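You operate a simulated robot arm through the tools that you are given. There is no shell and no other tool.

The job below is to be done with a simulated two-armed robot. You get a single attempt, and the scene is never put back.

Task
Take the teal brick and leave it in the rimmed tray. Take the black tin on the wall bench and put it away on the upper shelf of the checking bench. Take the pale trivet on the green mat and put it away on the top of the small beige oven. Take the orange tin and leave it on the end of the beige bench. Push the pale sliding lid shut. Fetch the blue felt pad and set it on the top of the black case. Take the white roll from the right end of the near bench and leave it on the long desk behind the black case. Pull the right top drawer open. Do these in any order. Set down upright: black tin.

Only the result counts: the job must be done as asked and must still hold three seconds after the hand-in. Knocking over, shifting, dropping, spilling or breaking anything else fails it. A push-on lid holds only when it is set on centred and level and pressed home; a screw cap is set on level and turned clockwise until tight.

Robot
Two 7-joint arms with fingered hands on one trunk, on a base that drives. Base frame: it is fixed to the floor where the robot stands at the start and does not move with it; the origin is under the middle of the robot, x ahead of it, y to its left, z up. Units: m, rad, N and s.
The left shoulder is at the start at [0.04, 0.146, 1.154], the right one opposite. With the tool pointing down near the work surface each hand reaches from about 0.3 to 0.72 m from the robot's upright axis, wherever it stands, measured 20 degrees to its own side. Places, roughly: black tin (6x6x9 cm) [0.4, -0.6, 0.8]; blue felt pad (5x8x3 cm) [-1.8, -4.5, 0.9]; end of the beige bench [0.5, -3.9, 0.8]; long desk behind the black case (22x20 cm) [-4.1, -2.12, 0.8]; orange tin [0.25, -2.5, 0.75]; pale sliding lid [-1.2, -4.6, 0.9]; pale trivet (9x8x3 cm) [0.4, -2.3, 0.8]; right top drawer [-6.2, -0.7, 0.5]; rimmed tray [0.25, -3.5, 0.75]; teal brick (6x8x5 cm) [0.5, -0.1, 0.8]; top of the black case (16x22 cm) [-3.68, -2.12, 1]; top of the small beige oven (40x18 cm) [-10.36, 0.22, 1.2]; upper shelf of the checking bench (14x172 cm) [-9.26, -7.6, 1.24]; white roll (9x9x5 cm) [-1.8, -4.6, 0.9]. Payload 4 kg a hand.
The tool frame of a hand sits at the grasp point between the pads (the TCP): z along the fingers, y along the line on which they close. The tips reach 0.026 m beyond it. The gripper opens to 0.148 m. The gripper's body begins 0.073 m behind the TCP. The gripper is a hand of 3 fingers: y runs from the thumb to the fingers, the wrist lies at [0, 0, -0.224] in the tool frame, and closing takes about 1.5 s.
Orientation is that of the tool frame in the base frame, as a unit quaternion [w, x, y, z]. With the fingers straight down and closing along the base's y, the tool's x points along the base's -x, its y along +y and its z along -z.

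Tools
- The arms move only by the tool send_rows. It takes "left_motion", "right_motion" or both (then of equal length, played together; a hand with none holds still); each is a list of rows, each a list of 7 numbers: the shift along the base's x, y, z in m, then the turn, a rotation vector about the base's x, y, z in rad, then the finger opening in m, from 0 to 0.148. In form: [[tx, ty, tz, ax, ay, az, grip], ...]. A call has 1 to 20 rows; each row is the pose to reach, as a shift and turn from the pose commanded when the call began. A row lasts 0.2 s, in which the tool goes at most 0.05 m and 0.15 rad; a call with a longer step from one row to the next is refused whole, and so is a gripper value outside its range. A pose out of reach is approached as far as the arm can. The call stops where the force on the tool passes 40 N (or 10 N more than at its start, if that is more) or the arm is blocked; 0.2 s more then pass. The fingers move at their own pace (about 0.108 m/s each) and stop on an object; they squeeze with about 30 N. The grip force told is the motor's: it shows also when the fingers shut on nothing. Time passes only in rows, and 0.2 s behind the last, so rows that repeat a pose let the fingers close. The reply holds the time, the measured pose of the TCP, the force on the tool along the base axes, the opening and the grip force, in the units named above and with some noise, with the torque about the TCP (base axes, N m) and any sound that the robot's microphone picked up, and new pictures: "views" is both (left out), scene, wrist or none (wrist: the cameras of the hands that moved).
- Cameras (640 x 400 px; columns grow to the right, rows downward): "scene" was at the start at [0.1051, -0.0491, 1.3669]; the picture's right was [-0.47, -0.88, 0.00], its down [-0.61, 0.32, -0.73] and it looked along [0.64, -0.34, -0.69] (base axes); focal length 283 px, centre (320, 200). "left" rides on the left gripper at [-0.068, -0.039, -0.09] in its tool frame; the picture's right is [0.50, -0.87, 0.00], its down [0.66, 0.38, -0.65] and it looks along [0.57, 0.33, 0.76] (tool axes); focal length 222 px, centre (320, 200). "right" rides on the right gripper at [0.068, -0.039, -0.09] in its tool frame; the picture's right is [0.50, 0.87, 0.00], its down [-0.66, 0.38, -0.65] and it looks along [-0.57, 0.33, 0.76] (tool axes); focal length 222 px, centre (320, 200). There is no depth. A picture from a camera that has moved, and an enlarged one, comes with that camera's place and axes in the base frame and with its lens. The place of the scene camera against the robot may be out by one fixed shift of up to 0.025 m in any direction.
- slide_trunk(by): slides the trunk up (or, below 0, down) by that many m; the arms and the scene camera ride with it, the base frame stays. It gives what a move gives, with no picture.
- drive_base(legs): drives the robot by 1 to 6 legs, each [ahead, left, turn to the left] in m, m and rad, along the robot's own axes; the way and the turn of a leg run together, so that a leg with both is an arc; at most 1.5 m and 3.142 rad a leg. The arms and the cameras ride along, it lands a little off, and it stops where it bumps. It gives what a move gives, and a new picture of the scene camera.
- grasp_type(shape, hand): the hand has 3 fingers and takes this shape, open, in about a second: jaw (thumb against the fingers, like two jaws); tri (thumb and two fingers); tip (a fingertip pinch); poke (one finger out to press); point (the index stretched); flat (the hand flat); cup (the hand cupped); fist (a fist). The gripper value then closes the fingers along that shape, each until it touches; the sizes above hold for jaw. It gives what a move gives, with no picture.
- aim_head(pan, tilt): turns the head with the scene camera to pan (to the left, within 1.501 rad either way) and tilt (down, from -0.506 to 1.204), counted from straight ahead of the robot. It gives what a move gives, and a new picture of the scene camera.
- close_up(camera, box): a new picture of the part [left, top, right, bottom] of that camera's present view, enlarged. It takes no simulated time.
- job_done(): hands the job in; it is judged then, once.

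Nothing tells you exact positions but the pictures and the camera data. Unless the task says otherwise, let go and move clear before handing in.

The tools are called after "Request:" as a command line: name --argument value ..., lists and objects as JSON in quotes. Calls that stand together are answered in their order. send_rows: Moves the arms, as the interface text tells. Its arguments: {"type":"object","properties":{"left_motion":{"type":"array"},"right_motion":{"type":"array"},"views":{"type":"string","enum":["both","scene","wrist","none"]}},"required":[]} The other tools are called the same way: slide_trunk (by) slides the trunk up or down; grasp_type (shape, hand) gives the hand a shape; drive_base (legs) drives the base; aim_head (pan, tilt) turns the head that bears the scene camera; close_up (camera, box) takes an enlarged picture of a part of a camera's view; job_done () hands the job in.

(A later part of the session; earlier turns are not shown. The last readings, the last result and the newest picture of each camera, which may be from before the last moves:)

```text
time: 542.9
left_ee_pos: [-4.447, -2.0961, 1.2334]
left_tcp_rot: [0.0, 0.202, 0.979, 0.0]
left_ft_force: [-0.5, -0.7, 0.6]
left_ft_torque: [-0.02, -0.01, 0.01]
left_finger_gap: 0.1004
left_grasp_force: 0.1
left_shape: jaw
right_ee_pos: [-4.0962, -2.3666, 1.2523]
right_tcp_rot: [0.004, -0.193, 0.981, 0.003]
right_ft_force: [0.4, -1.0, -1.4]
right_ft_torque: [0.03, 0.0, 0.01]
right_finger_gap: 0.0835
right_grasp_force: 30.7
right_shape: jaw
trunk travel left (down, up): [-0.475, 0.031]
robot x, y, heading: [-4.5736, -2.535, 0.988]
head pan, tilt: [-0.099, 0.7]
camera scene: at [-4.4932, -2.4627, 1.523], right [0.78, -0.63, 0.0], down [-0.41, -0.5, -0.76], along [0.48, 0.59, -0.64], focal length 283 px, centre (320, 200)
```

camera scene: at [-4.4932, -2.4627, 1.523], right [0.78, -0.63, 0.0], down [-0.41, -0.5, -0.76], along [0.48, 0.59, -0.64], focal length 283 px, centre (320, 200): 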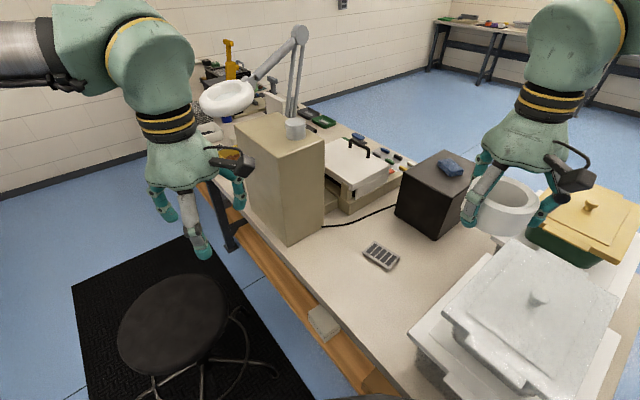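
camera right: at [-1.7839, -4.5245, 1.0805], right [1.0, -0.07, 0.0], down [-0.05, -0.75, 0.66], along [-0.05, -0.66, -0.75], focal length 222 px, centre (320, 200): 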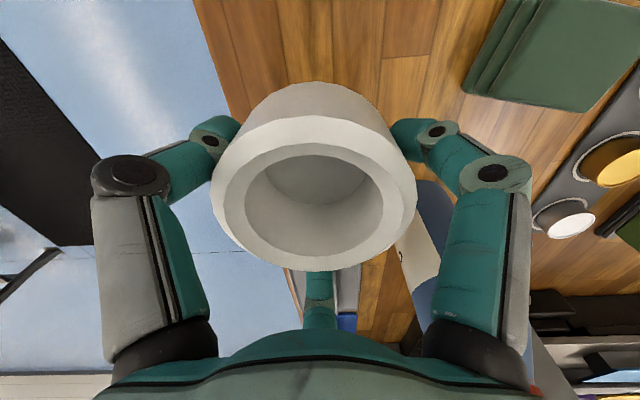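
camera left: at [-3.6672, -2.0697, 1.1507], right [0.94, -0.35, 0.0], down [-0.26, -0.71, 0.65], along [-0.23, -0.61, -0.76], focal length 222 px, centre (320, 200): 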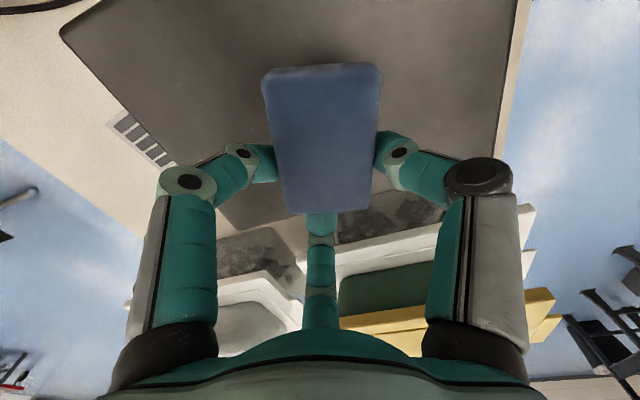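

A small keypad lies near [-3.98, -2.13], so I'll set the roll at about [-4.13, -2.11], well behind the case and clear of it. Moving the roll over that spot at height.

Request:
send_rows --right_motion '[[-0.006, 0.042, 0, 0, 0, 0, 0], [-0.012, 0.085, 0, 0, 0, 0, 0], [-0.018, 0.128, 0, 0, 0, 0, 0], [-0.024, 0.17, -0.01, 0, 0, 0, 0], [-0.03, 0.213, -0.03, 0, 0, 0, 0], [-0.034, 0.257, -0.06, 0, 0, 0, 0], [-0.034, 0.257, -0.1, 0, 0, 0, 0]]' --views "both"

Request:
close_up --camera "right" --box '[0, 0, 640, 400]'

```text
refused: row 6 steps farther than a row can; nothing moved
```

```text
1.00 times, centred on (320, 200) of right (not enlarged: the box is as wide or as high as the picture)
camera zoom: at [-4.1448, -2.4277, 1.3418], right [-0.79, 0.61, 0.0], down [0.46, 0.59, 0.66], along [0.4, 0.52, -0.75], focal length 222 px, centre (320, 200)
```

zoom: 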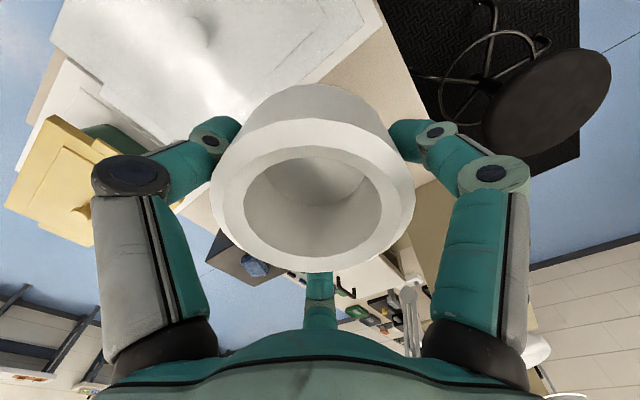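

Request:
send_rows --right_motion '[[-0.006, 0.04, 0, 0, 0, 0, 0], [-0.012, 0.08, 0, 0, 0, 0, 0], [-0.018, 0.12, 0, 0, 0, 0, 0], [-0.024, 0.16, 0, 0, 0, 0, 0], [-0.03, 0.2, -0.01, 0, 0, 0, 0], [-0.034, 0.235, -0.03, 0, 0, 0, 0], [-0.034, 0.257, -0.06, 0, 0, 0, 0], [-0.034, 0.257, -0.1, 0, 0, 0, 0]]' --views "both"

```text
time: 544.7
left_ee_pos: [-4.4434, -2.0961, 1.2318]
left_tcp_rot: [0.0, 0.202, 0.979, -0.001]
left_ft_force: [0.4, 1.2, 0.5]
left_ft_torque: [-0.02, 0.02, 0.03]
left_finger_gap: 0.1007
left_grasp_force: 0.1
left_shape: jaw
right_ee_pos: [-4.1095, -2.1963, 1.1606]
right_tcp_rot: [0.003, -0.194, 0.981, 0.004]
right_ft_force: [0.5, 0.5, -1.2]
right_ft_torque: [0.0, 0.01, 0.0]
right_finger_gap: 0.0833
right_grasp_force: 29.7
right_shape: jaw
right hand out of reach, approached as far as the arm can: row 5, 6, 7, 8
trunk travel left (down, up): [-0.475, 0.031]
robot x, y, heading: [-4.5691, -2.5368, 0.987]
head pan, tilt: [-0.099, 0.7]
camera scene: at [-4.4916, -2.4611, 1.5227], right [0.78, -0.63, 0.0], down [-0.41, -0.5, -0.76], along [0.48, 0.59, -0.65], focal length 283 px, centre (320, 200)
camera right: at [-4.1589, -2.2576, 1.2496], right [-0.79, 0.61, 0.0], down [0.46, 0.59, 0.66], along [0.4, 0.52, -0.75], focal length 222 px, centre (320, 200)
```

scene: 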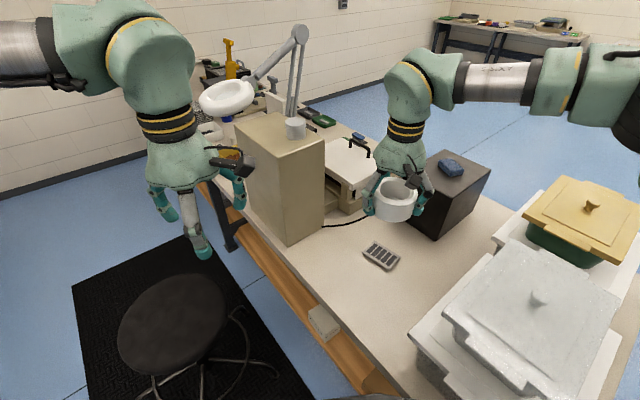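
right: 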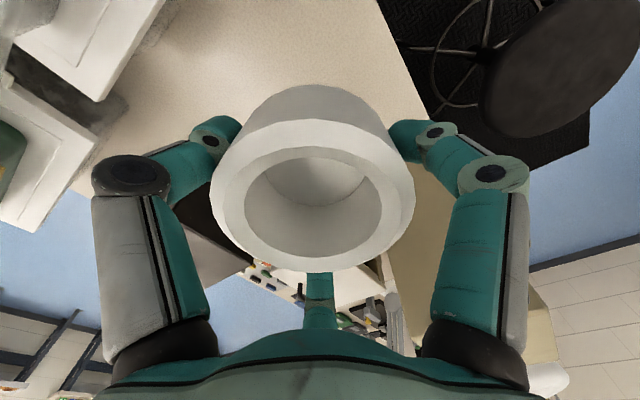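

The arm reaches further when the target is more to its own side, so I'll turn the base left about 0.28 rad.

Request:
drive_base --legs '[[0, 0, 0.285]]'

Request:
aim_head --pan -0.4 --tilt 0.75

```text
time: 546.0
left_ee_pos: [-4.5735, -2.0794, 1.2311]
left_tcp_rot: [0.0, 0.061, 0.998, 0.0]
left_ft_force: [-0.8, 1.1, 0.2]
left_ft_torque: [0.0, 0.03, -0.01]
left_finger_gap: 0.1005
left_grasp_force: 0.1
left_shape: jaw
right_ee_pos: [-4.2243, -2.0818, 1.1598]
right_tcp_rot: [0.004, -0.33, 0.944, 0.004]
right_ft_force: [0.3, -0.9, -1.3]
right_ft_torque: [0.02, 0.01, 0.01]
right_finger_gap: 0.0831
right_grasp_force: 30.1
right_shape: jaw
trunk travel left (down, up): [-0.475, 0.031]
robot x, y, heading: [-4.567, -2.5342, 1.273]
head pan, tilt: [-0.099, 0.7]
camera scene: at [-4.5184, -2.4474, 1.5229], right [0.92, -0.39, 0.0], down [-0.25, -0.59, -0.76], along [0.29, 0.71, -0.64], focal length 283 px, centre (320, 200)
```

scene: 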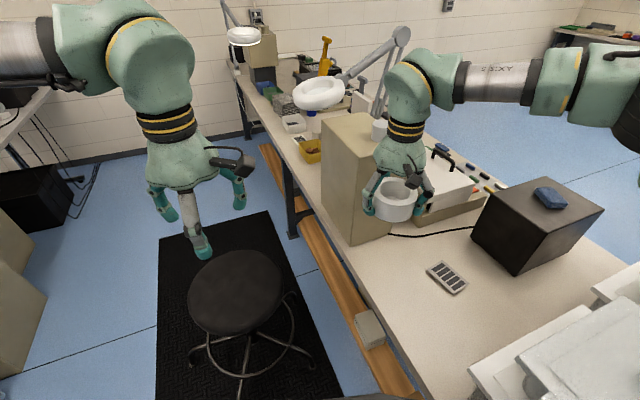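

```text
time: 546.8
left_ee_pos: [-4.5743, -2.0786, 1.2325]
left_tcp_rot: [0.0, 0.06, 0.998, 0.0]
left_ft_force: [0.1, 0.1, 0.5]
left_ft_torque: [0.0, 0.02, -0.01]
left_finger_gap: 0.1005
left_grasp_force: 0.1
left_shape: jaw
right_ee_pos: [-4.2251, -2.0806, 1.1616]
right_tcp_rot: [0.003, -0.33, 0.944, 0.004]
right_ft_force: [-0.7, -0.4, -1.1]
right_ft_torque: [-0.01, -0.03, 0.0]
right_finger_gap: 0.0833
right_grasp_force: 30.0
right_shape: jaw
trunk travel left (down, up): [-0.475, 0.031]
robot x, y, heading: [-4.5673, -2.5347, 1.277]
head pan, tilt: [-0.4, 0.75]
camera scene: at [-4.4994, -2.4623, 1.5187], right [0.77, -0.64, 0.0], down [-0.44, -0.52, -0.73], along [0.47, 0.56, -0.68], focal length 283 px, centre (320, 200)
```

scene: 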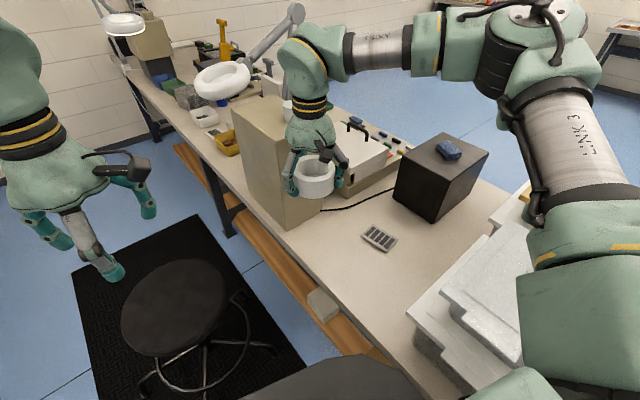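

Request:
send_rows --right_motion '[[0.03, -0.008, -0.02, 0, 0, 0, 0], [0.055, -0.016, -0.05, 0, 0, 0, 0], [0.08, -0.024, -0.085, 0, 0, 0, 0], [0.095, -0.03, -0.125, 0, 0, 0, 0], [0.095, -0.03, -0.17, 0, 0, 0, 0], [0.095, -0.03, -0.21, 0, 0, 0, 0]]' --views "both"

Request:
close_up --camera "scene" --box '[260, 130, 460, 280]'

```text
time: 548.2
left_ee_pos: [-4.5732, -2.0794, 1.2311]
left_tcp_rot: [0.0, 0.062, 0.998, 0.0]
left_ft_force: [-0.3, -0.1, -0.3]
left_ft_torque: [0.0, -0.04, 0.01]
left_finger_gap: 0.1003
left_grasp_force: 0.0
left_shape: jaw
right_ee_pos: [-4.1238, -2.1366, 0.9808]
right_tcp_rot: [0.004, -0.331, 0.944, 0.004]
right_ft_force: [-0.1, 0.1, -1.3]
right_ft_torque: [0.01, -0.05, 0.01]
right_finger_gap: 0.0832
right_grasp_force: 30.0
right_shape: jaw
right hand out of reach, approached as far as the arm can: row 5, 6
trunk travel left (down, up): [-0.475, 0.031]
robot x, y, heading: [-4.5707, -2.5362, 1.274]
head pan, tilt: [-0.4, 0.75]
camera scene: at [-4.4991, -2.4632, 1.5188], right [0.77, -0.64, 0.0], down [-0.44, -0.52, -0.73], along [0.47, 0.56, -0.68], focal length 283 px, centre (320, 200)
camera right: at [-4.1535, -2.2116, 1.0717], right [-0.93, 0.36, 0.0], down [0.27, 0.7, 0.66], along [0.24, 0.62, -0.75], focal length 222 px, centre (320, 200)
```

scene: 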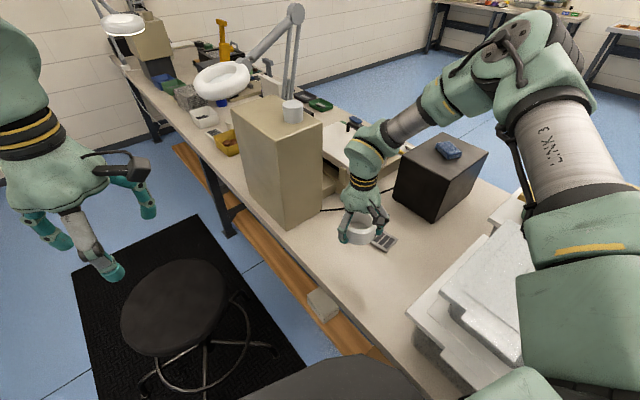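
right: 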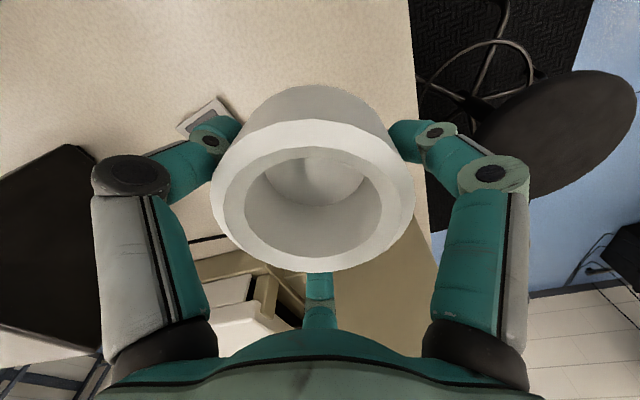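

```text
2.67 times, centred on (360, 205) of scene
camera zoom: at [-4.4991, -2.4632, 1.5188], right [0.77, -0.64, 0.0], down [-0.44, -0.52, -0.73], along [0.47, 0.56, -0.68], focal length 754 px, centre (213, 187)
```

zoom: 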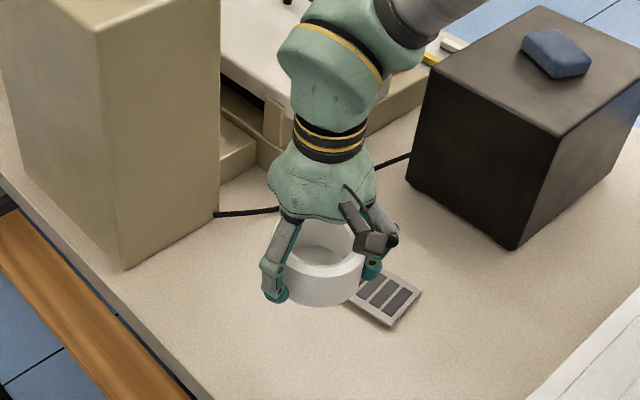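

I need a little less height and a bit more closeness. Lowering the trunk 7 cm and moving the base 5 cm ahead.

Request:
slide_trunk --by -0.07

Request:
drive_base --legs '[[0.05, 0, 0]]'

Request:
close_up --camera "scene" --box '[260, 100, 640, 340]'

```text
time: 549.3
left_ee_pos: [-4.5746, -2.08, 1.1608]
left_tcp_rot: [0.0, 0.061, 0.998, 0.0]
left_ft_force: [-0.1, -0.1, 0.2]
left_ft_torque: [0.02, -0.01, 0.02]
left_finger_gap: 0.1003
left_grasp_force: 0.0
left_shape: jaw
right_ee_pos: [-4.1253, -2.1367, 0.9116]
right_tcp_rot: [0.004, -0.331, 0.944, 0.005]
right_ft_force: [-0.2, 0.2, -1.6]
right_ft_torque: [0.01, 0.0, 0.02]
right_finger_gap: 0.0832
right_grasp_force: 30.4
right_shape: jaw
trunk travel left (down, up): [-0.405, 0.101]
robot x, y, heading: [-4.5678, -2.5379, 1.279]
head pan, tilt: [-0.4, 0.75]
```

```text
time: 550.2
left_ee_pos: [-4.561, -2.0392, 1.1636]
left_tcp_rot: [0.001, 0.062, 0.998, 0.003]
left_ft_force: [0.4, 0.4, -0.9]
left_ft_torque: [0.06, -0.02, -0.02]
left_finger_gap: 0.1002
left_grasp_force: 0.2
left_shape: jaw
right_ee_pos: [-4.1111, -2.096, 0.9156]
right_tcp_rot: [0.005, -0.33, 0.944, 0.007]
right_ft_force: [0.3, -0.9, -1.5]
right_ft_torque: [0.01, 0.01, -0.01]
right_finger_gap: 0.0832
right_grasp_force: 29.7
right_shape: jaw
trunk travel left (down, up): [-0.405, 0.101]
robot x, y, heading: [-4.5544, -2.4867, 1.281]
head pan, tilt: [-0.4, 0.75]
camera scene: at [-4.487, -2.4234, 1.4486], right [0.77, -0.64, 0.0], down [-0.44, -0.52, -0.73], along [0.47, 0.56, -0.68], focal length 283 px, centre (320, 200)
```

scene: 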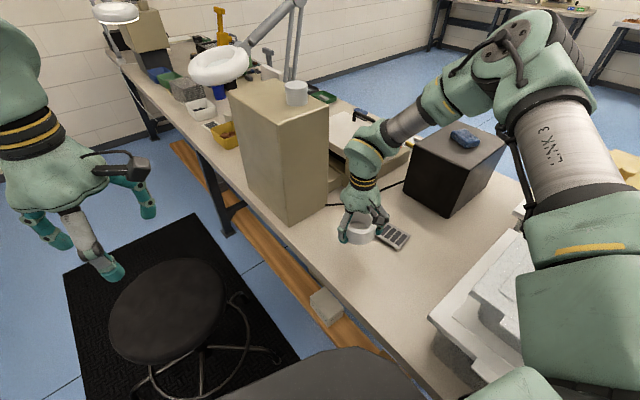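

```text
1.67 times, centred on (450, 220) of scene
camera zoom: at [-4.487, -2.4234, 1.4486], right [0.77, -0.64, 0.0], down [-0.44, -0.52, -0.73], along [0.47, 0.56, -0.68], focal length 471 px, centre (103, 167)
```

zoom: 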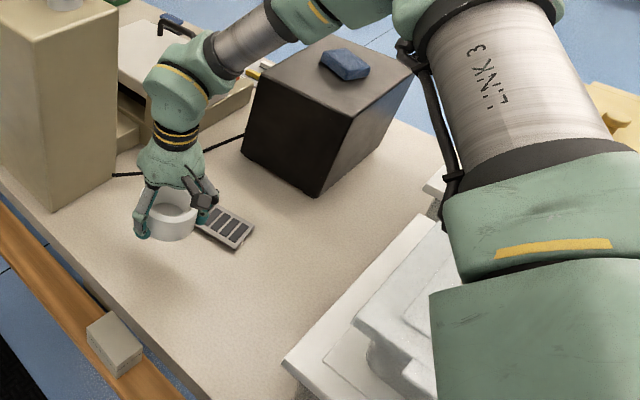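

Request:
send_rows --right_motion '[[-0.012, -0.008, -0.02, 0, 0, 0, 0], [-0.02, -0.014, -0.045, 0, 0, 0, 0], [-0.02, -0.014, -0.07, 0, 0, 0, 0], [-0.02, -0.014, -0.085, 0, 0, 0, 0]]' --views "none"

Request:
close_up --camera "scene" --box '[280, 160, 460, 290]'

Request:
close_up --camera "right" --box '[0, 0, 640, 400]'

```text
time: 551.2
left_ee_pos: [-4.5588, -2.0326, 1.1625]
left_tcp_rot: [0.0, 0.062, 0.998, 0.0]
left_ft_force: [0.4, -0.3, -0.2]
left_ft_torque: [-0.03, 0.0, 0.03]
left_finger_gap: 0.1004
left_grasp_force: 0.1
left_shape: jaw
right_ee_pos: [-4.1189, -2.1351, 0.8767]
right_tcp_rot: [0.004, -0.33, 0.944, 0.005]
right_ft_force: [0.3, 0.1, -1.0]
right_ft_torque: [0.01, -0.01, 0.0]
right_finger_gap: 0.0833
right_grasp_force: 30.0
right_shape: jaw
right hand out of reach, approached as far as the arm can: row 1, 2, 3, 4
trunk travel left (down, up): [-0.405, 0.101]
robot x, y, heading: [-4.5549, -2.4867, 1.271]
head pan, tilt: [-0.4, 0.75]
```

```text
3.08 times, centred on (370, 225) of scene
camera zoom: at [-4.4844, -2.4155, 1.448], right [0.77, -0.64, 0.0], down [-0.44, -0.52, -0.73], along [0.47, 0.56, -0.68], focal length 870 px, centre (166, 123)
```

zoom: 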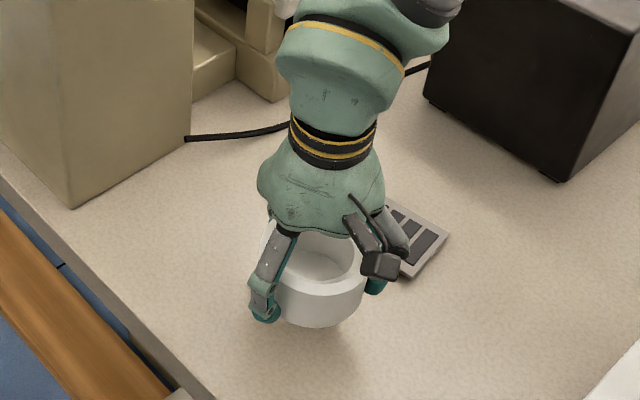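

```text
1.00 times, centred on (320, 200) of right (not enlarged: the box is as wide or as high as the picture)
camera zoom: at [-4.1479, -2.2091, 0.9676], right [-0.93, 0.37, 0.0], down [0.28, 0.7, 0.66], along [0.24, 0.62, -0.75], focal length 222 px, centre (320, 200)
```

zoom: 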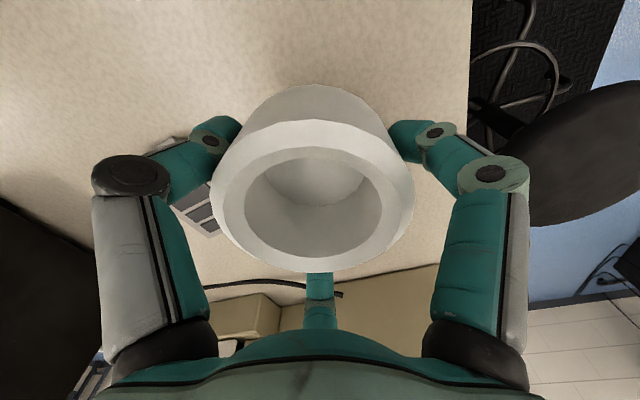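

Likely the wrist roll is near its limit from my earlier -0.6 rad turn; since the roll is round, I'll turn the hand back and try again.

Request:
send_rows --right_motion '[[0, 0, 0.005, 0, 0, 0.12, 0], [0, 0, 0.01, 0, 0, 0.24, 0], [0, 0, 0.01, 0, 0, 0.36, 0], [0, 0, 0.01, 0, 0, 0.48, 0], [0, 0.005, 0.01, 0, 0, 0.6, 0], [-0.005, 0.015, 0.005, 0, 0, 0.6, 0], [-0.01, 0.025, -0.01, 0, 0, 0.6, 0]]' --views "none"

```text
time: 552.8
left_ee_pos: [-4.5611, -2.0328, 1.1622]
left_tcp_rot: [-0.001, 0.062, 0.998, 0.0]
left_ft_force: [-0.1, 0.0, 0.9]
left_ft_torque: [-0.01, -0.03, -0.02]
left_finger_gap: 0.1004
left_grasp_force: 0.1
left_shape: jaw
right_ee_pos: [-4.1218, -2.1243, 0.8871]
right_tcp_rot: [0.002, -0.595, 0.804, 0.005]
right_ft_force: [-0.1, -0.5, -1.4]
right_ft_torque: [0.0, 0.03, 0.01]
right_finger_gap: 0.0832
right_grasp_force: 30.3
right_shape: jaw
right hand out of reach, approached as far as the arm can: row 6, 7
trunk travel left (down, up): [-0.405, 0.101]
robot x, y, heading: [-4.5529, -2.4848, 1.273]
head pan, tilt: [-0.4, 0.75]
```

The arm simply can't reach that low with the trunk this high. I'll raise the hand, lower the trunk 10 cm (the elbow stays well above the bins), and continue.

Request:
send_rows --right_motion '[[0, 0, 0.03, 0, 0, 0, 0], [0, 0, 0.06, 0, 0, 0, 0], [0, 0, 0.09, 0, 0, 0, 0]]' --views "none"

Request:
slide_trunk --by -0.1

Request:
send_rows --right_motion '[[-0.003, 0.004, -0.015, 0, 0, 0, 0], [-0.006, 0.008, -0.03, 0, 0, 0, 0], [-0.008, 0.01, -0.045, 0, 0, 0, 0]]' --views "both"

```text
time: 553.6
left_ee_pos: [-4.5598, -2.0327, 1.1627]
left_tcp_rot: [0.0, 0.062, 0.998, 0.0]
left_ft_force: [-0.6, 0.4, -1.4]
left_ft_torque: [0.02, -0.03, -0.01]
left_finger_gap: 0.1002
left_grasp_force: 0.1
left_shape: jaw
right_ee_pos: [-4.1215, -2.1246, 0.9759]
right_tcp_rot: [0.002, -0.595, 0.804, 0.005]
right_ft_force: [0.5, 0.0, -1.6]
right_ft_torque: [0.0, 0.0, -0.02]
right_finger_gap: 0.0832
right_grasp_force: 30.0
right_shape: jaw
trunk travel left (down, up): [-0.405, 0.101]
robot x, y, heading: [-4.5529, -2.4861, 1.269]
head pan, tilt: [-0.4, 0.75]
```

```text
time: 555.0
left_ee_pos: [-4.5593, -2.0315, 1.0606]
left_tcp_rot: [0.0, 0.062, 0.998, 0.0]
left_ft_force: [-0.5, 0.0, -0.9]
left_ft_torque: [-0.02, -0.03, -0.04]
left_finger_gap: 0.1007
left_grasp_force: 0.2
left_shape: jaw
right_ee_pos: [-4.1226, -2.1243, 0.8763]
right_tcp_rot: [0.001, -0.594, 0.804, 0.006]
right_ft_force: [0.3, 0.2, -1.2]
right_ft_torque: [0.06, -0.01, -0.02]
right_finger_gap: 0.0833
right_grasp_force: 30.2
right_shape: jaw
trunk travel left (down, up): [-0.305, 0.201]
robot x, y, heading: [-4.5552, -2.4878, 1.272]
head pan, tilt: [-0.4, 0.75]
```

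```text
time: 555.8
left_ee_pos: [-4.5583, -2.0323, 1.0612]
left_tcp_rot: [-0.001, 0.062, 0.998, 0.0]
left_ft_force: [0.5, -0.4, 0.0]
left_ft_torque: [0.0, 0.02, 0.01]
left_finger_gap: 0.1006
left_grasp_force: 0.0
left_shape: jaw
right_ee_pos: [-4.1304, -2.1137, 0.8306]
right_tcp_rot: [0.002, -0.594, 0.804, 0.005]
right_ft_force: [-0.4, 0.4, -0.7]
right_ft_torque: [-0.03, 0.01, -0.03]
right_finger_gap: 0.0832
right_grasp_force: 29.8
right_shape: jaw
trunk travel left (down, up): [-0.305, 0.201]
robot x, y, heading: [-4.5551, -2.4876, 1.275]
head pan, tilt: [-0.4, 0.75]
camera scene: at [-4.4842, -2.415, 1.3478], right [0.77, -0.64, 0.0], down [-0.44, -0.52, -0.73], along [0.47, 0.56, -0.68], focal length 283 px, centre (320, 200)
camera right: at [-4.1125, -2.1901, 0.9195], right [-0.97, -0.22, 0.0], down [-0.17, 0.73, 0.66], along [-0.15, 0.65, -0.75], focal length 222 px, centre (320, 200)
```

scene: 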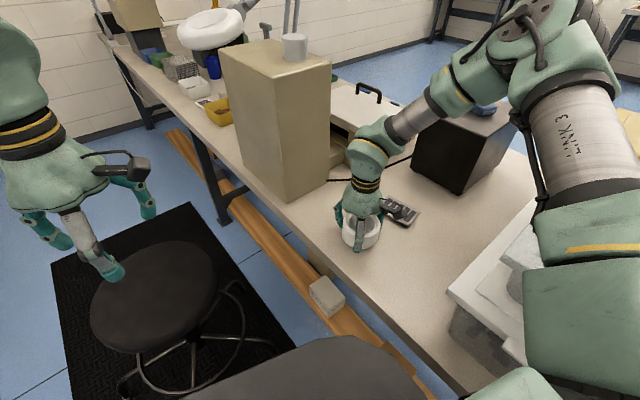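
right: 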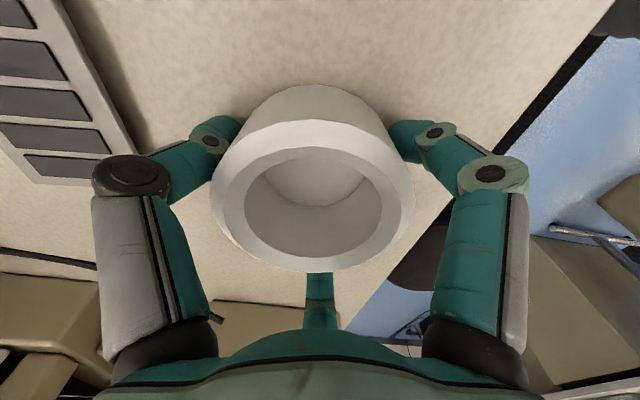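

Now it reaches: TCP [-4.130, -2.114]. Lowering in small steps to the desk.

Request:
send_rows --right_motion '[[0, 0, -0.006, 0, 0, 0, 0], [0, 0, -0.012, 0, 0, 0, 0]]' --views "none"

Request:
send_rows --right_motion '[[0, 0, -0.005, 0, 0, 0, 0], [0, 0, -0.01, 0, 0, 0, 0]]' --views "none"

```text
time: 556.4
left_ee_pos: [-4.5591, -2.0345, 1.0618]
left_tcp_rot: [0.001, 0.062, 0.998, 0.001]
left_ft_force: [0.8, 0.1, 0.4]
left_ft_torque: [-0.01, 0.01, 0.02]
left_finger_gap: 0.1006
left_grasp_force: 0.0
left_shape: jaw
right_ee_pos: [-4.1306, -2.1122, 0.8261]
right_tcp_rot: [0.007, -0.593, 0.805, 0.01]
right_ft_force: [-2.8, -9.0, 29.8]
right_ft_torque: [-1.06, -0.14, -0.16]
right_finger_gap: 0.0823
right_grasp_force: 29.8
right_shape: jaw
trunk travel left (down, up): [-0.305, 0.201]
robot x, y, heading: [-4.5583, -2.4862, 1.271]
head pan, tilt: [-0.4, 0.75]
stopped in row 2 (right hand): the force on the tool passed its limit at 46 N (the readings are from after the stop); the commanded pose is now the measured one
```

```text
time: 556.7
left_ee_pos: [-4.5606, -2.034, 1.0627]
left_tcp_rot: [0.001, 0.061, 0.998, 0.001]
left_ft_force: [-0.4, -0.2, 0.5]
left_ft_torque: [-0.01, -0.01, 0.03]
left_finger_gap: 0.1006
left_grasp_force: 0.1
left_shape: jaw
right_ee_pos: [-4.1304, -2.1103, 0.8261]
right_tcp_rot: [0.007, -0.593, 0.805, 0.011]
right_ft_force: [-2.9, -7.0, 24.7]
right_ft_torque: [-1.0, -0.01, -0.13]
right_finger_gap: 0.0822
right_grasp_force: 29.7
right_shape: jaw
trunk travel left (down, up): [-0.305, 0.201]
robot x, y, heading: [-4.5557, -2.4872, 1.27]
head pan, tilt: [-0.4, 0.75]
stopped in row 1 (right hand): the force on the tool passed its limit at 44 N (the readings are from after the stop); the commanded pose is now the measured one
```

Firm contact with the desk. Easing up slightly and opening.

Request:
send_rows --right_motion '[[0, 0, 0.003, 0, 0, 0, 0], [0, 0, 0.004, 0, 0, 0, 0.09], [0, 0, 0.005, 0, 0, 0, 0.1], [0, 0, 0.006, 0, 0, 0, 0.11], [0, 0, 0.006, 0, 0, 0, 0.115], [0, 0, 0.006, 0, 0, 0, 0.115]]' --views "both"

Request:
close_up --camera "scene" --box '[280, 160, 460, 290]'

```text
time: 558.1
left_ee_pos: [-4.5586, -2.032, 1.0618]
left_tcp_rot: [0.0, 0.061, 0.998, 0.001]
left_ft_force: [0.2, 0.0, 0.3]
left_ft_torque: [-0.01, 0.0, 0.0]
left_finger_gap: 0.1005
left_grasp_force: 0.1
left_shape: jaw
right_ee_pos: [-4.1276, -2.1088, 0.8286]
right_tcp_rot: [0.006, -0.593, 0.805, 0.01]
right_ft_force: [0.1, 0.0, 0.2]
right_ft_torque: [0.0, 0.03, -0.01]
right_finger_gap: 0.1148
right_grasp_force: 0.1
right_shape: jaw
trunk travel left (down, up): [-0.305, 0.201]
robot x, y, heading: [-4.5556, -2.4876, 1.272]
head pan, tilt: [-0.4, 0.75]
camera scene: at [-4.4844, -2.4154, 1.3478], right [0.77, -0.64, 0.0], down [-0.44, -0.52, -0.73], along [0.47, 0.56, -0.68], focal length 283 px, centre (320, 200)
camera right: at [-4.1121, -2.1871, 0.9179], right [-0.98, -0.22, 0.0], down [-0.17, 0.72, 0.67], along [-0.15, 0.66, -0.74], focal length 222 px, centre (320, 200)
```

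scene: 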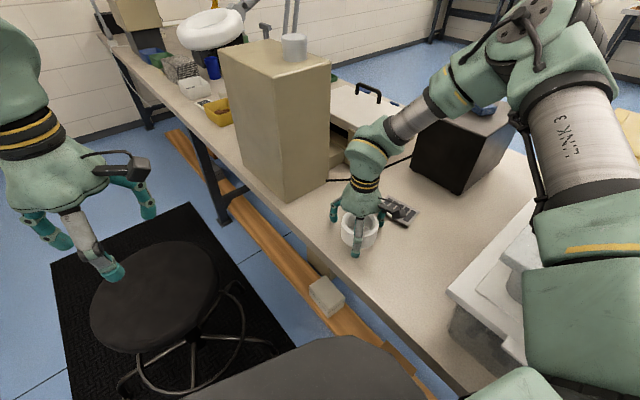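
right: 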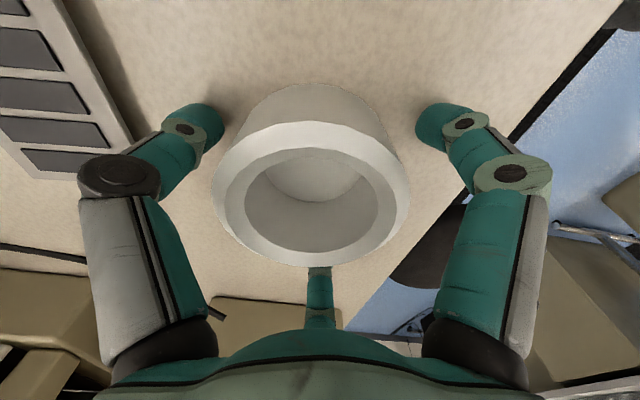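

```text
3.08 times, centred on (370, 225) of scene
camera zoom: at [-4.4844, -2.4154, 1.3478], right [0.77, -0.64, 0.0], down [-0.44, -0.52, -0.73], along [0.47, 0.56, -0.68], focal length 870 px, centre (166, 123)
```

zoom: 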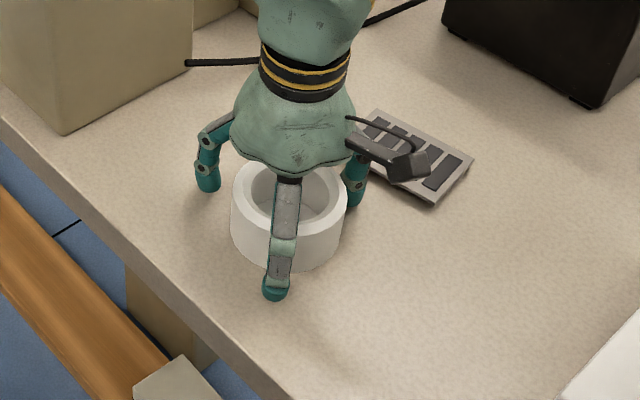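

The roll stands on the desk. Lifting the hand straight up and checking.

Request:
send_rows --right_motion '[[0, 0, 0.02, 0, 0, 0, 0.115], [0, 0, 0.05, 0, 0, 0, 0.115], [0, 0, 0.09, 0, 0, 0, 0.115], [0, 0, 0.13, 0, 0, 0, 0.115], [0, 0, 0.17, 0, 0, 0, 0.115], [-0.03, 0, 0.21, 0, 0, 0, 0.115], [-0.06, -0.01, 0.25, 0, 0, 0, 0.115]]' --views "both"

Request:
close_up --camera "scene" --box '[260, 80, 560, 280]'

```text
refused: row 7 steps farther than a row can; nothing moved
```

```text
2.00 times, centred on (410, 180) of scene
camera zoom: at [-4.4844, -2.4154, 1.3478], right [0.77, -0.64, 0.0], down [-0.44, -0.52, -0.73], along [0.47, 0.56, -0.68], focal length 566 px, centre (140, 240)
```

zoom: 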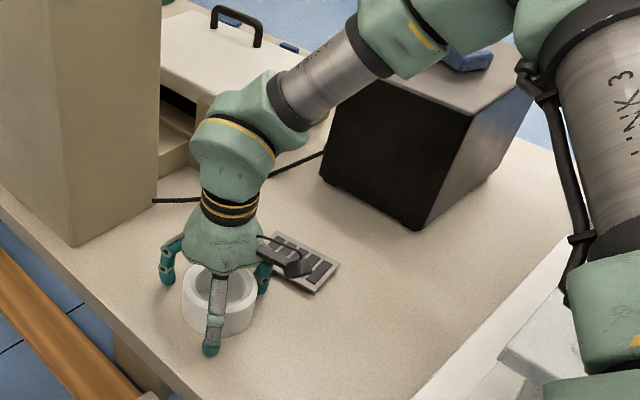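

Request:
send_rows --right_motion '[[0, 0, 0.02, 0, 0, 0, 0.115], [0, 0, 0.05, 0, 0, 0, 0.115], [0, 0, 0.09, 0, 0, 0, 0.115], [0, 0, 0.13, 0, 0, 0, 0.115], [0, 0, 0.17, 0, 0, 0, 0.115], [-0.02, 0, 0.21, 0, 0, 0, 0.115], [-0.04, -0.01, 0.24, 0, 0, 0, 0.115]]' --views "both"

Request:
close_up --camera "scene" --box '[260, 80, 560, 280]'

```text
time: 559.7
left_ee_pos: [-4.5598, -2.0323, 1.0613]
left_tcp_rot: [0.0, 0.061, 0.998, 0.0]
left_ft_force: [-0.8, 0.1, 0.6]
left_ft_torque: [0.0, 0.01, -0.02]
left_finger_gap: 0.1003
left_grasp_force: 0.1
left_shape: jaw
right_ee_pos: [-4.1704, -2.1203, 1.0714]
right_tcp_rot: [0.008, -0.593, 0.805, 0.011]
right_ft_force: [-1.1, -0.3, 0.4]
right_ft_torque: [0.02, -0.04, -0.04]
right_finger_gap: 0.1144
right_grasp_force: 0.1
right_shape: jaw
trunk travel left (down, up): [-0.305, 0.201]
robot x, y, heading: [-4.5536, -2.4847, 1.269]
head pan, tilt: [-0.4, 0.75]
camera scene: at [-4.4853, -2.4165, 1.3479], right [0.77, -0.64, 0.0], down [-0.44, -0.52, -0.73], along [0.47, 0.56, -0.68], focal length 283 px, centre (320, 200)
camera right: at [-4.1532, -2.1979, 1.1597], right [-0.98, -0.22, -0.01], down [-0.17, 0.72, 0.67], along [-0.14, 0.66, -0.74], focal length 222 px, centre (320, 200)
```

scene: 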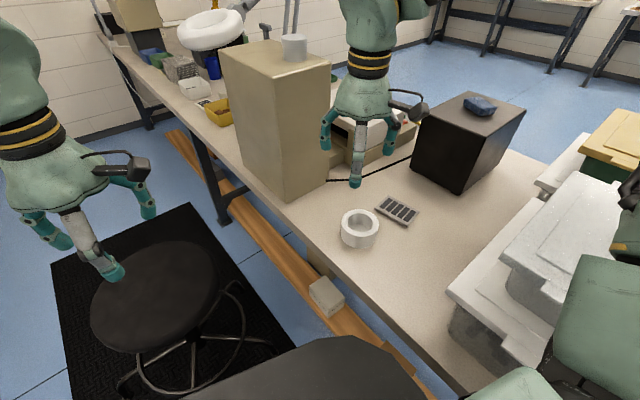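
right: 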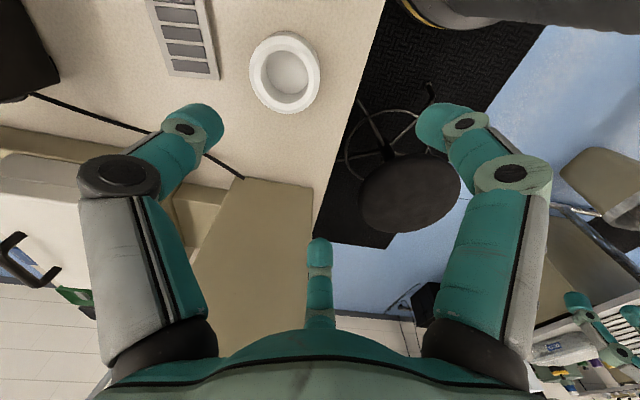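

```text
2.00 times, centred on (410, 180) of scene
camera zoom: at [-4.4853, -2.4165, 1.3479], right [0.77, -0.64, 0.0], down [-0.44, -0.52, -0.73], along [0.47, 0.56, -0.68], focal length 566 px, centre (140, 240)
```

zoom: 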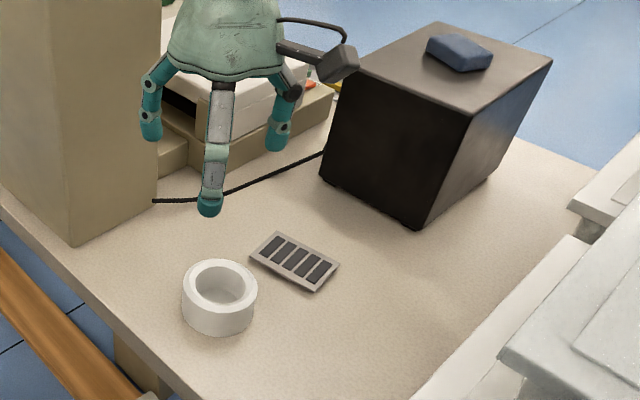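

All eight items are placed. Before finishing, one doubt: the orange tin sits ~17 cm in front of the stated centre of the bench end ([0.5, -3.9]); I have time to move it to a more central free spot. First I'll raise the trunk and back out of the corridor.

Request:
slide_trunk --by 0.15

Request:
drive_base --legs '[[-0.75, 0, 0], [0, 0, -1.27]]'

Request:
aim_head --pan 0.6 --tilt 0.5

```text
time: 561.5
left_ee_pos: [-4.5588, -2.0317, 1.2123]
left_tcp_rot: [0.0, 0.063, 0.998, 0.0]
left_ft_force: [-0.4, -0.1, 0.1]
left_ft_torque: [0.01, -0.02, 0.02]
left_finger_gap: 0.1002
left_grasp_force: 0.1
left_shape: jaw
right_ee_pos: [-4.1697, -2.1201, 1.2215]
right_tcp_rot: [0.006, -0.593, 0.805, 0.01]
right_ft_force: [0.5, -0.3, 0.1]
right_ft_torque: [0.01, 0.03, -0.01]
right_finger_gap: 0.1148
right_grasp_force: 0.1
right_shape: jaw
trunk travel left (down, up): [-0.455, 0.051]
robot x, y, heading: [-4.5568, -2.4871, 1.277]
head pan, tilt: [-0.4, 0.75]
```

```text
time: 568.7
left_ee_pos: [-4.3418, -3.0622, 1.2128]
left_tcp_rot: [0.0, 0.638, 0.77, 0.0]
left_ft_force: [-0.3, 0.9, -0.1]
left_ft_torque: [0.01, 0.0, -0.05]
left_finger_gap: 0.1001
left_grasp_force: 0.1
left_shape: jaw
right_ee_pos: [-4.3054, -3.4595, 1.2208]
right_tcp_rot: [0.011, -0.005, 1.0, 0.005]
right_ft_force: [-0.3, -0.3, -0.9]
right_ft_torque: [0.02, 0.0, -0.03]
right_finger_gap: 0.1148
right_grasp_force: 0.0
right_shape: jaw
trunk travel left (down, up): [-0.455, 0.051]
robot x, y, heading: [-4.7771, -3.2048, 0.008]
head pan, tilt: [-0.4, 0.75]
camera scene: at [-4.6656, -3.2455, 1.4987], right [-0.38, -0.93, 0.0], down [-0.63, 0.26, -0.73], along [0.68, -0.28, -0.68], focal length 283 px, centre (320, 200)
```

scene: 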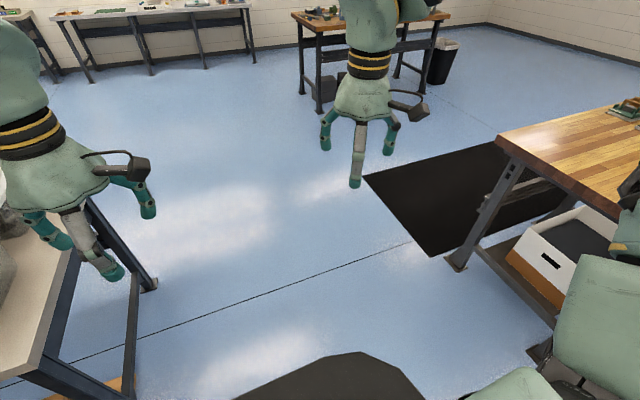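

```text
time: 569.9
left_ee_pos: [-4.3411, -3.0628, 1.2134]
left_tcp_rot: [0.0, 0.638, 0.77, 0.0]
left_ft_force: [-0.2, 0.2, -0.5]
left_ft_torque: [0.0, 0.03, -0.03]
left_finger_gap: 0.1004
left_grasp_force: 0.1
left_shape: jaw
right_ee_pos: [-4.3049, -3.4603, 1.2208]
right_tcp_rot: [0.011, -0.004, 1.0, 0.004]
right_ft_force: [-0.7, 0.2, 0.1]
right_ft_torque: [0.02, -0.02, -0.02]
right_finger_gap: 0.1148
right_grasp_force: 0.0
right_shape: jaw
trunk travel left (down, up): [-0.455, 0.051]
robot x, y, heading: [-4.7719, -3.2036, 0.013]
head pan, tilt: [0.6, 0.499]
camera scene: at [-4.6678, -3.1622, 1.5207], right [0.57, -0.82, 0.0], down [-0.39, -0.27, -0.88], along [0.72, 0.5, -0.48], focal length 283 px, centre (320, 200)
```

scene: 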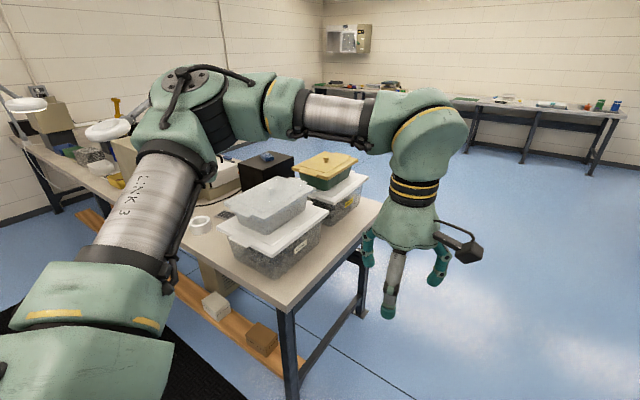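

Roll and bins are undisturbed. Driving back to the bench end for the orange tin.

Request:
drive_base --legs '[[1.45, -0.25, 0], [1.5, 0, 0], [1.1, 0, 0]]'

Request:
slide_trunk --by -0.13

Request:
aim_head --pan -0.1 --tilt 0.5

```text
time: 589.5
left_ee_pos: [-0.2872, -3.3057, 1.2121]
left_tcp_rot: [0.0, 0.636, 0.771, 0.0]
left_ft_force: [-0.4, 1.0, 0.1]
left_ft_torque: [-0.02, 0.01, -0.02]
left_finger_gap: 0.1005
left_grasp_force: 0.0
left_shape: jaw
right_ee_pos: [-0.249, -3.7029, 1.2203]
right_tcp_rot: [0.013, -0.006, 1.0, 0.004]
right_ft_force: [-0.3, 0.4, 0.0]
right_ft_torque: [-0.05, 0.0, 0.03]
right_finger_gap: 0.1145
right_grasp_force: 0.1
right_shape: jaw
trunk travel left (down, up): [-0.455, 0.051]
robot x, y, heading: [-0.7185, -3.4481, 0.009]
head pan, tilt: [0.6, 0.499]
camera scene: at [-0.6128, -3.4058, 1.5208], right [0.58, -0.82, 0.0], down [-0.39, -0.28, -0.88], along [0.72, 0.51, -0.48], focal length 283 px, centre (320, 200)
```

scene: 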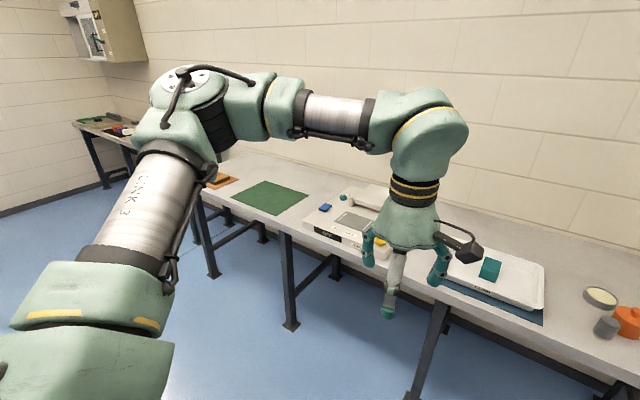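

```text
time: 591.1
left_ee_pos: [-0.2847, -3.305, 1.0812]
left_tcp_rot: [0.001, 0.637, 0.771, 0.0]
left_ft_force: [-0.3, -0.1, -0.3]
left_ft_torque: [0.01, 0.01, 0.0]
left_finger_gap: 0.1004
left_grasp_force: 0.1
left_shape: jaw
right_ee_pos: [-0.2486, -3.7041, 1.0908]
right_tcp_rot: [0.011, -0.006, 1.0, 0.004]
right_ft_force: [0.9, 0.2, -0.1]
right_ft_torque: [0.03, 0.05, -0.01]
right_finger_gap: 0.1149
right_grasp_force: 0.1
right_shape: jaw
trunk travel left (down, up): [-0.325, 0.181]
robot x, y, heading: [-0.719, -3.4487, 0.009]
head pan, tilt: [0.6, 0.499]
```

```text
time: 592.2
left_ee_pos: [-0.2856, -3.3063, 1.081]
left_tcp_rot: [0.0, 0.637, 0.771, 0.0]
left_ft_force: [-0.5, -0.2, -0.1]
left_ft_torque: [0.02, 0.0, 0.0]
left_finger_gap: 0.1003
left_grasp_force: 0.1
left_shape: jaw
right_ee_pos: [-0.2482, -3.703, 1.089]
right_tcp_rot: [0.012, -0.005, 1.0, 0.005]
right_ft_force: [-0.5, 0.3, 0.0]
right_ft_torque: [0.0, -0.04, -0.01]
right_finger_gap: 0.1148
right_grasp_force: 0.1
right_shape: jaw
trunk travel left (down, up): [-0.325, 0.181]
robot x, y, heading: [-0.719, -3.4497, 0.012]
head pan, tilt: [-0.099, 0.499]
camera scene: at [-0.5957, -3.4659, 1.3896], right [-0.09, -1.0, 0.0], down [-0.48, 0.04, -0.88], along [0.87, -0.08, -0.48], focal length 283 px, centre (320, 200)
```

scene: 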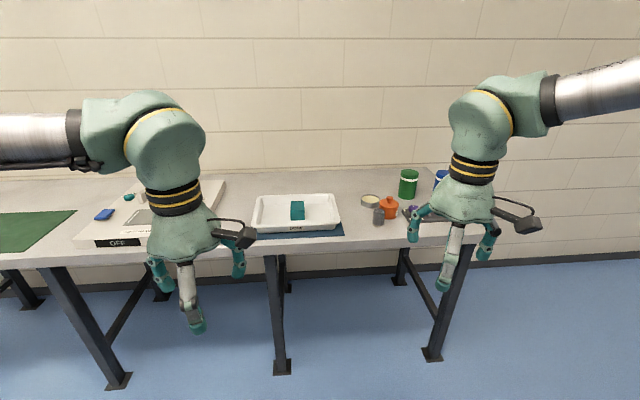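

Request:
close_up --camera "scene" --box '[240, 150, 480, 260]'

```text
2.67 times, centred on (360, 205) of scene
camera zoom: at [-0.5957, -3.4659, 1.3896], right [-0.09, -1.0, 0.0], down [-0.48, 0.04, -0.88], along [0.87, -0.08, -0.48], focal length 754 px, centre (213, 187)
```

zoom: 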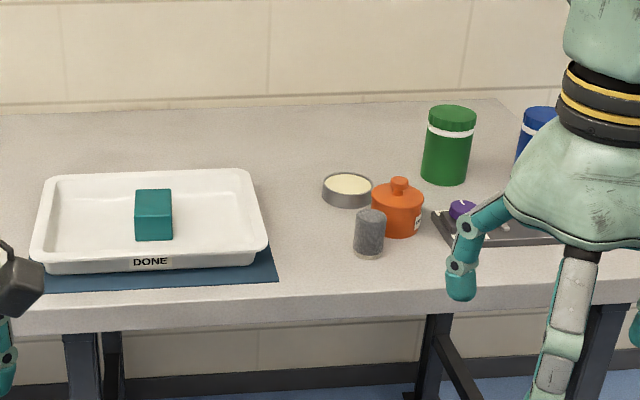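

The orange tin stands among the disc, cylinder and plate as I left it. Positioning in front of the bench end.

Request:
drive_base --legs '[[0.1, -0.45, 0], [0.48, 0, 0]]'

Request:
send_rows --left_motion '[[0, 0, 0, 0, 0, 0.12, 0.1], [0, 0, 0, 0, 0, 0.24, 0.1], [0, 0, 0, 0, 0, 0.33, 0.1]]' --views "both"

```text
time: 597.4
left_ee_pos: [0.3032, -3.7394, 1.0816]
left_tcp_rot: [0.0, 0.637, 0.771, 0.0]
left_ft_force: [0.1, -0.4, -0.3]
left_ft_torque: [0.0, 0.01, 0.03]
left_finger_gap: 0.1004
left_grasp_force: 0.1
left_shape: jaw
right_ee_pos: [0.339, -4.1363, 1.0906]
right_tcp_rot: [0.013, -0.006, 1.0, 0.005]
right_ft_force: [-0.5, 0.2, -0.5]
right_ft_torque: [-0.01, -0.04, 0.01]
right_finger_gap: 0.1146
right_grasp_force: 0.0
right_shape: jaw
trunk travel left (down, up): [-0.325, 0.181]
robot x, y, heading: [-0.1291, -3.8813, 0.016]
head pan, tilt: [-0.099, 0.499]
camera scene: at [-0.0072, -3.9006, 1.3897], right [-0.09, -1.0, 0.0], down [-0.48, 0.04, -0.88], along [0.87, -0.08, -0.48], focal length 283 px, centre (320, 200)
```

scene: 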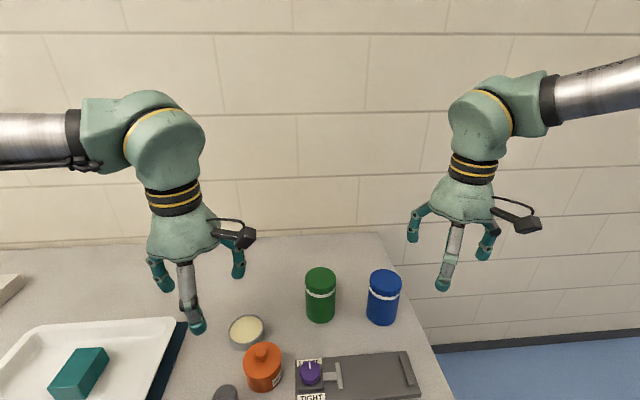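

```text
time: 598.2
left_ee_pos: [0.3056, -3.7393, 1.0817]
left_tcp_rot: [0.0, 0.501, 0.865, 0.0]
left_ft_force: [0.0, 0.7, -0.8]
left_ft_torque: [0.0, 0.02, -0.02]
left_finger_gap: 0.1001
left_grasp_force: 0.1
left_shape: jaw
right_ee_pos: [0.3408, -4.1367, 1.0895]
right_tcp_rot: [0.012, -0.006, 1.0, 0.005]
right_ft_force: [0.4, -0.7, -0.3]
right_ft_torque: [0.05, 0.01, 0.0]
right_finger_gap: 0.1147
right_grasp_force: 0.0
right_shape: jaw
trunk travel left (down, up): [-0.325, 0.181]
robot x, y, heading: [-0.128, -3.8807, 0.012]
head pan, tilt: [-0.099, 0.499]
camera scene: at [-0.0062, -3.9005, 1.3896], right [-0.09, -1.0, 0.0], down [-0.48, 0.04, -0.88], along [0.87, -0.08, -0.48], focal length 283 px, centre (320, 200)
camera left: at [0.3041, -3.818, 1.1714], right [-1.0, 0.0, 0.0], down [0.0, 0.76, 0.65], along [0.0, 0.65, -0.76], focal length 222 px, centre (320, 200)
```

scene: 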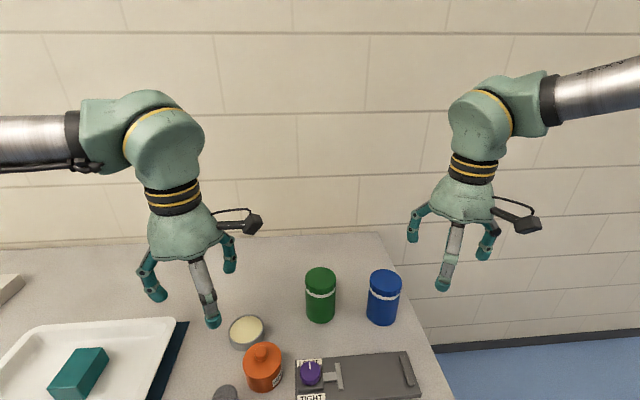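
left: 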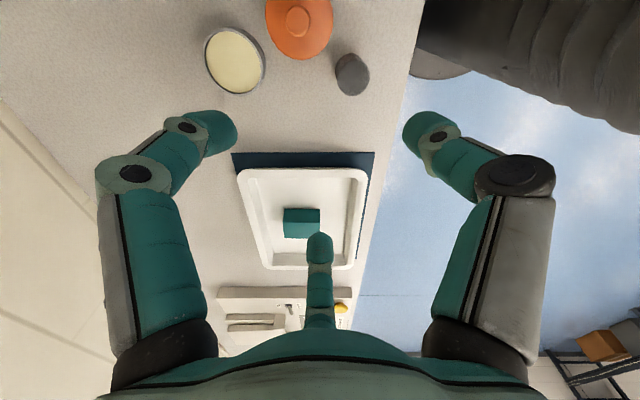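

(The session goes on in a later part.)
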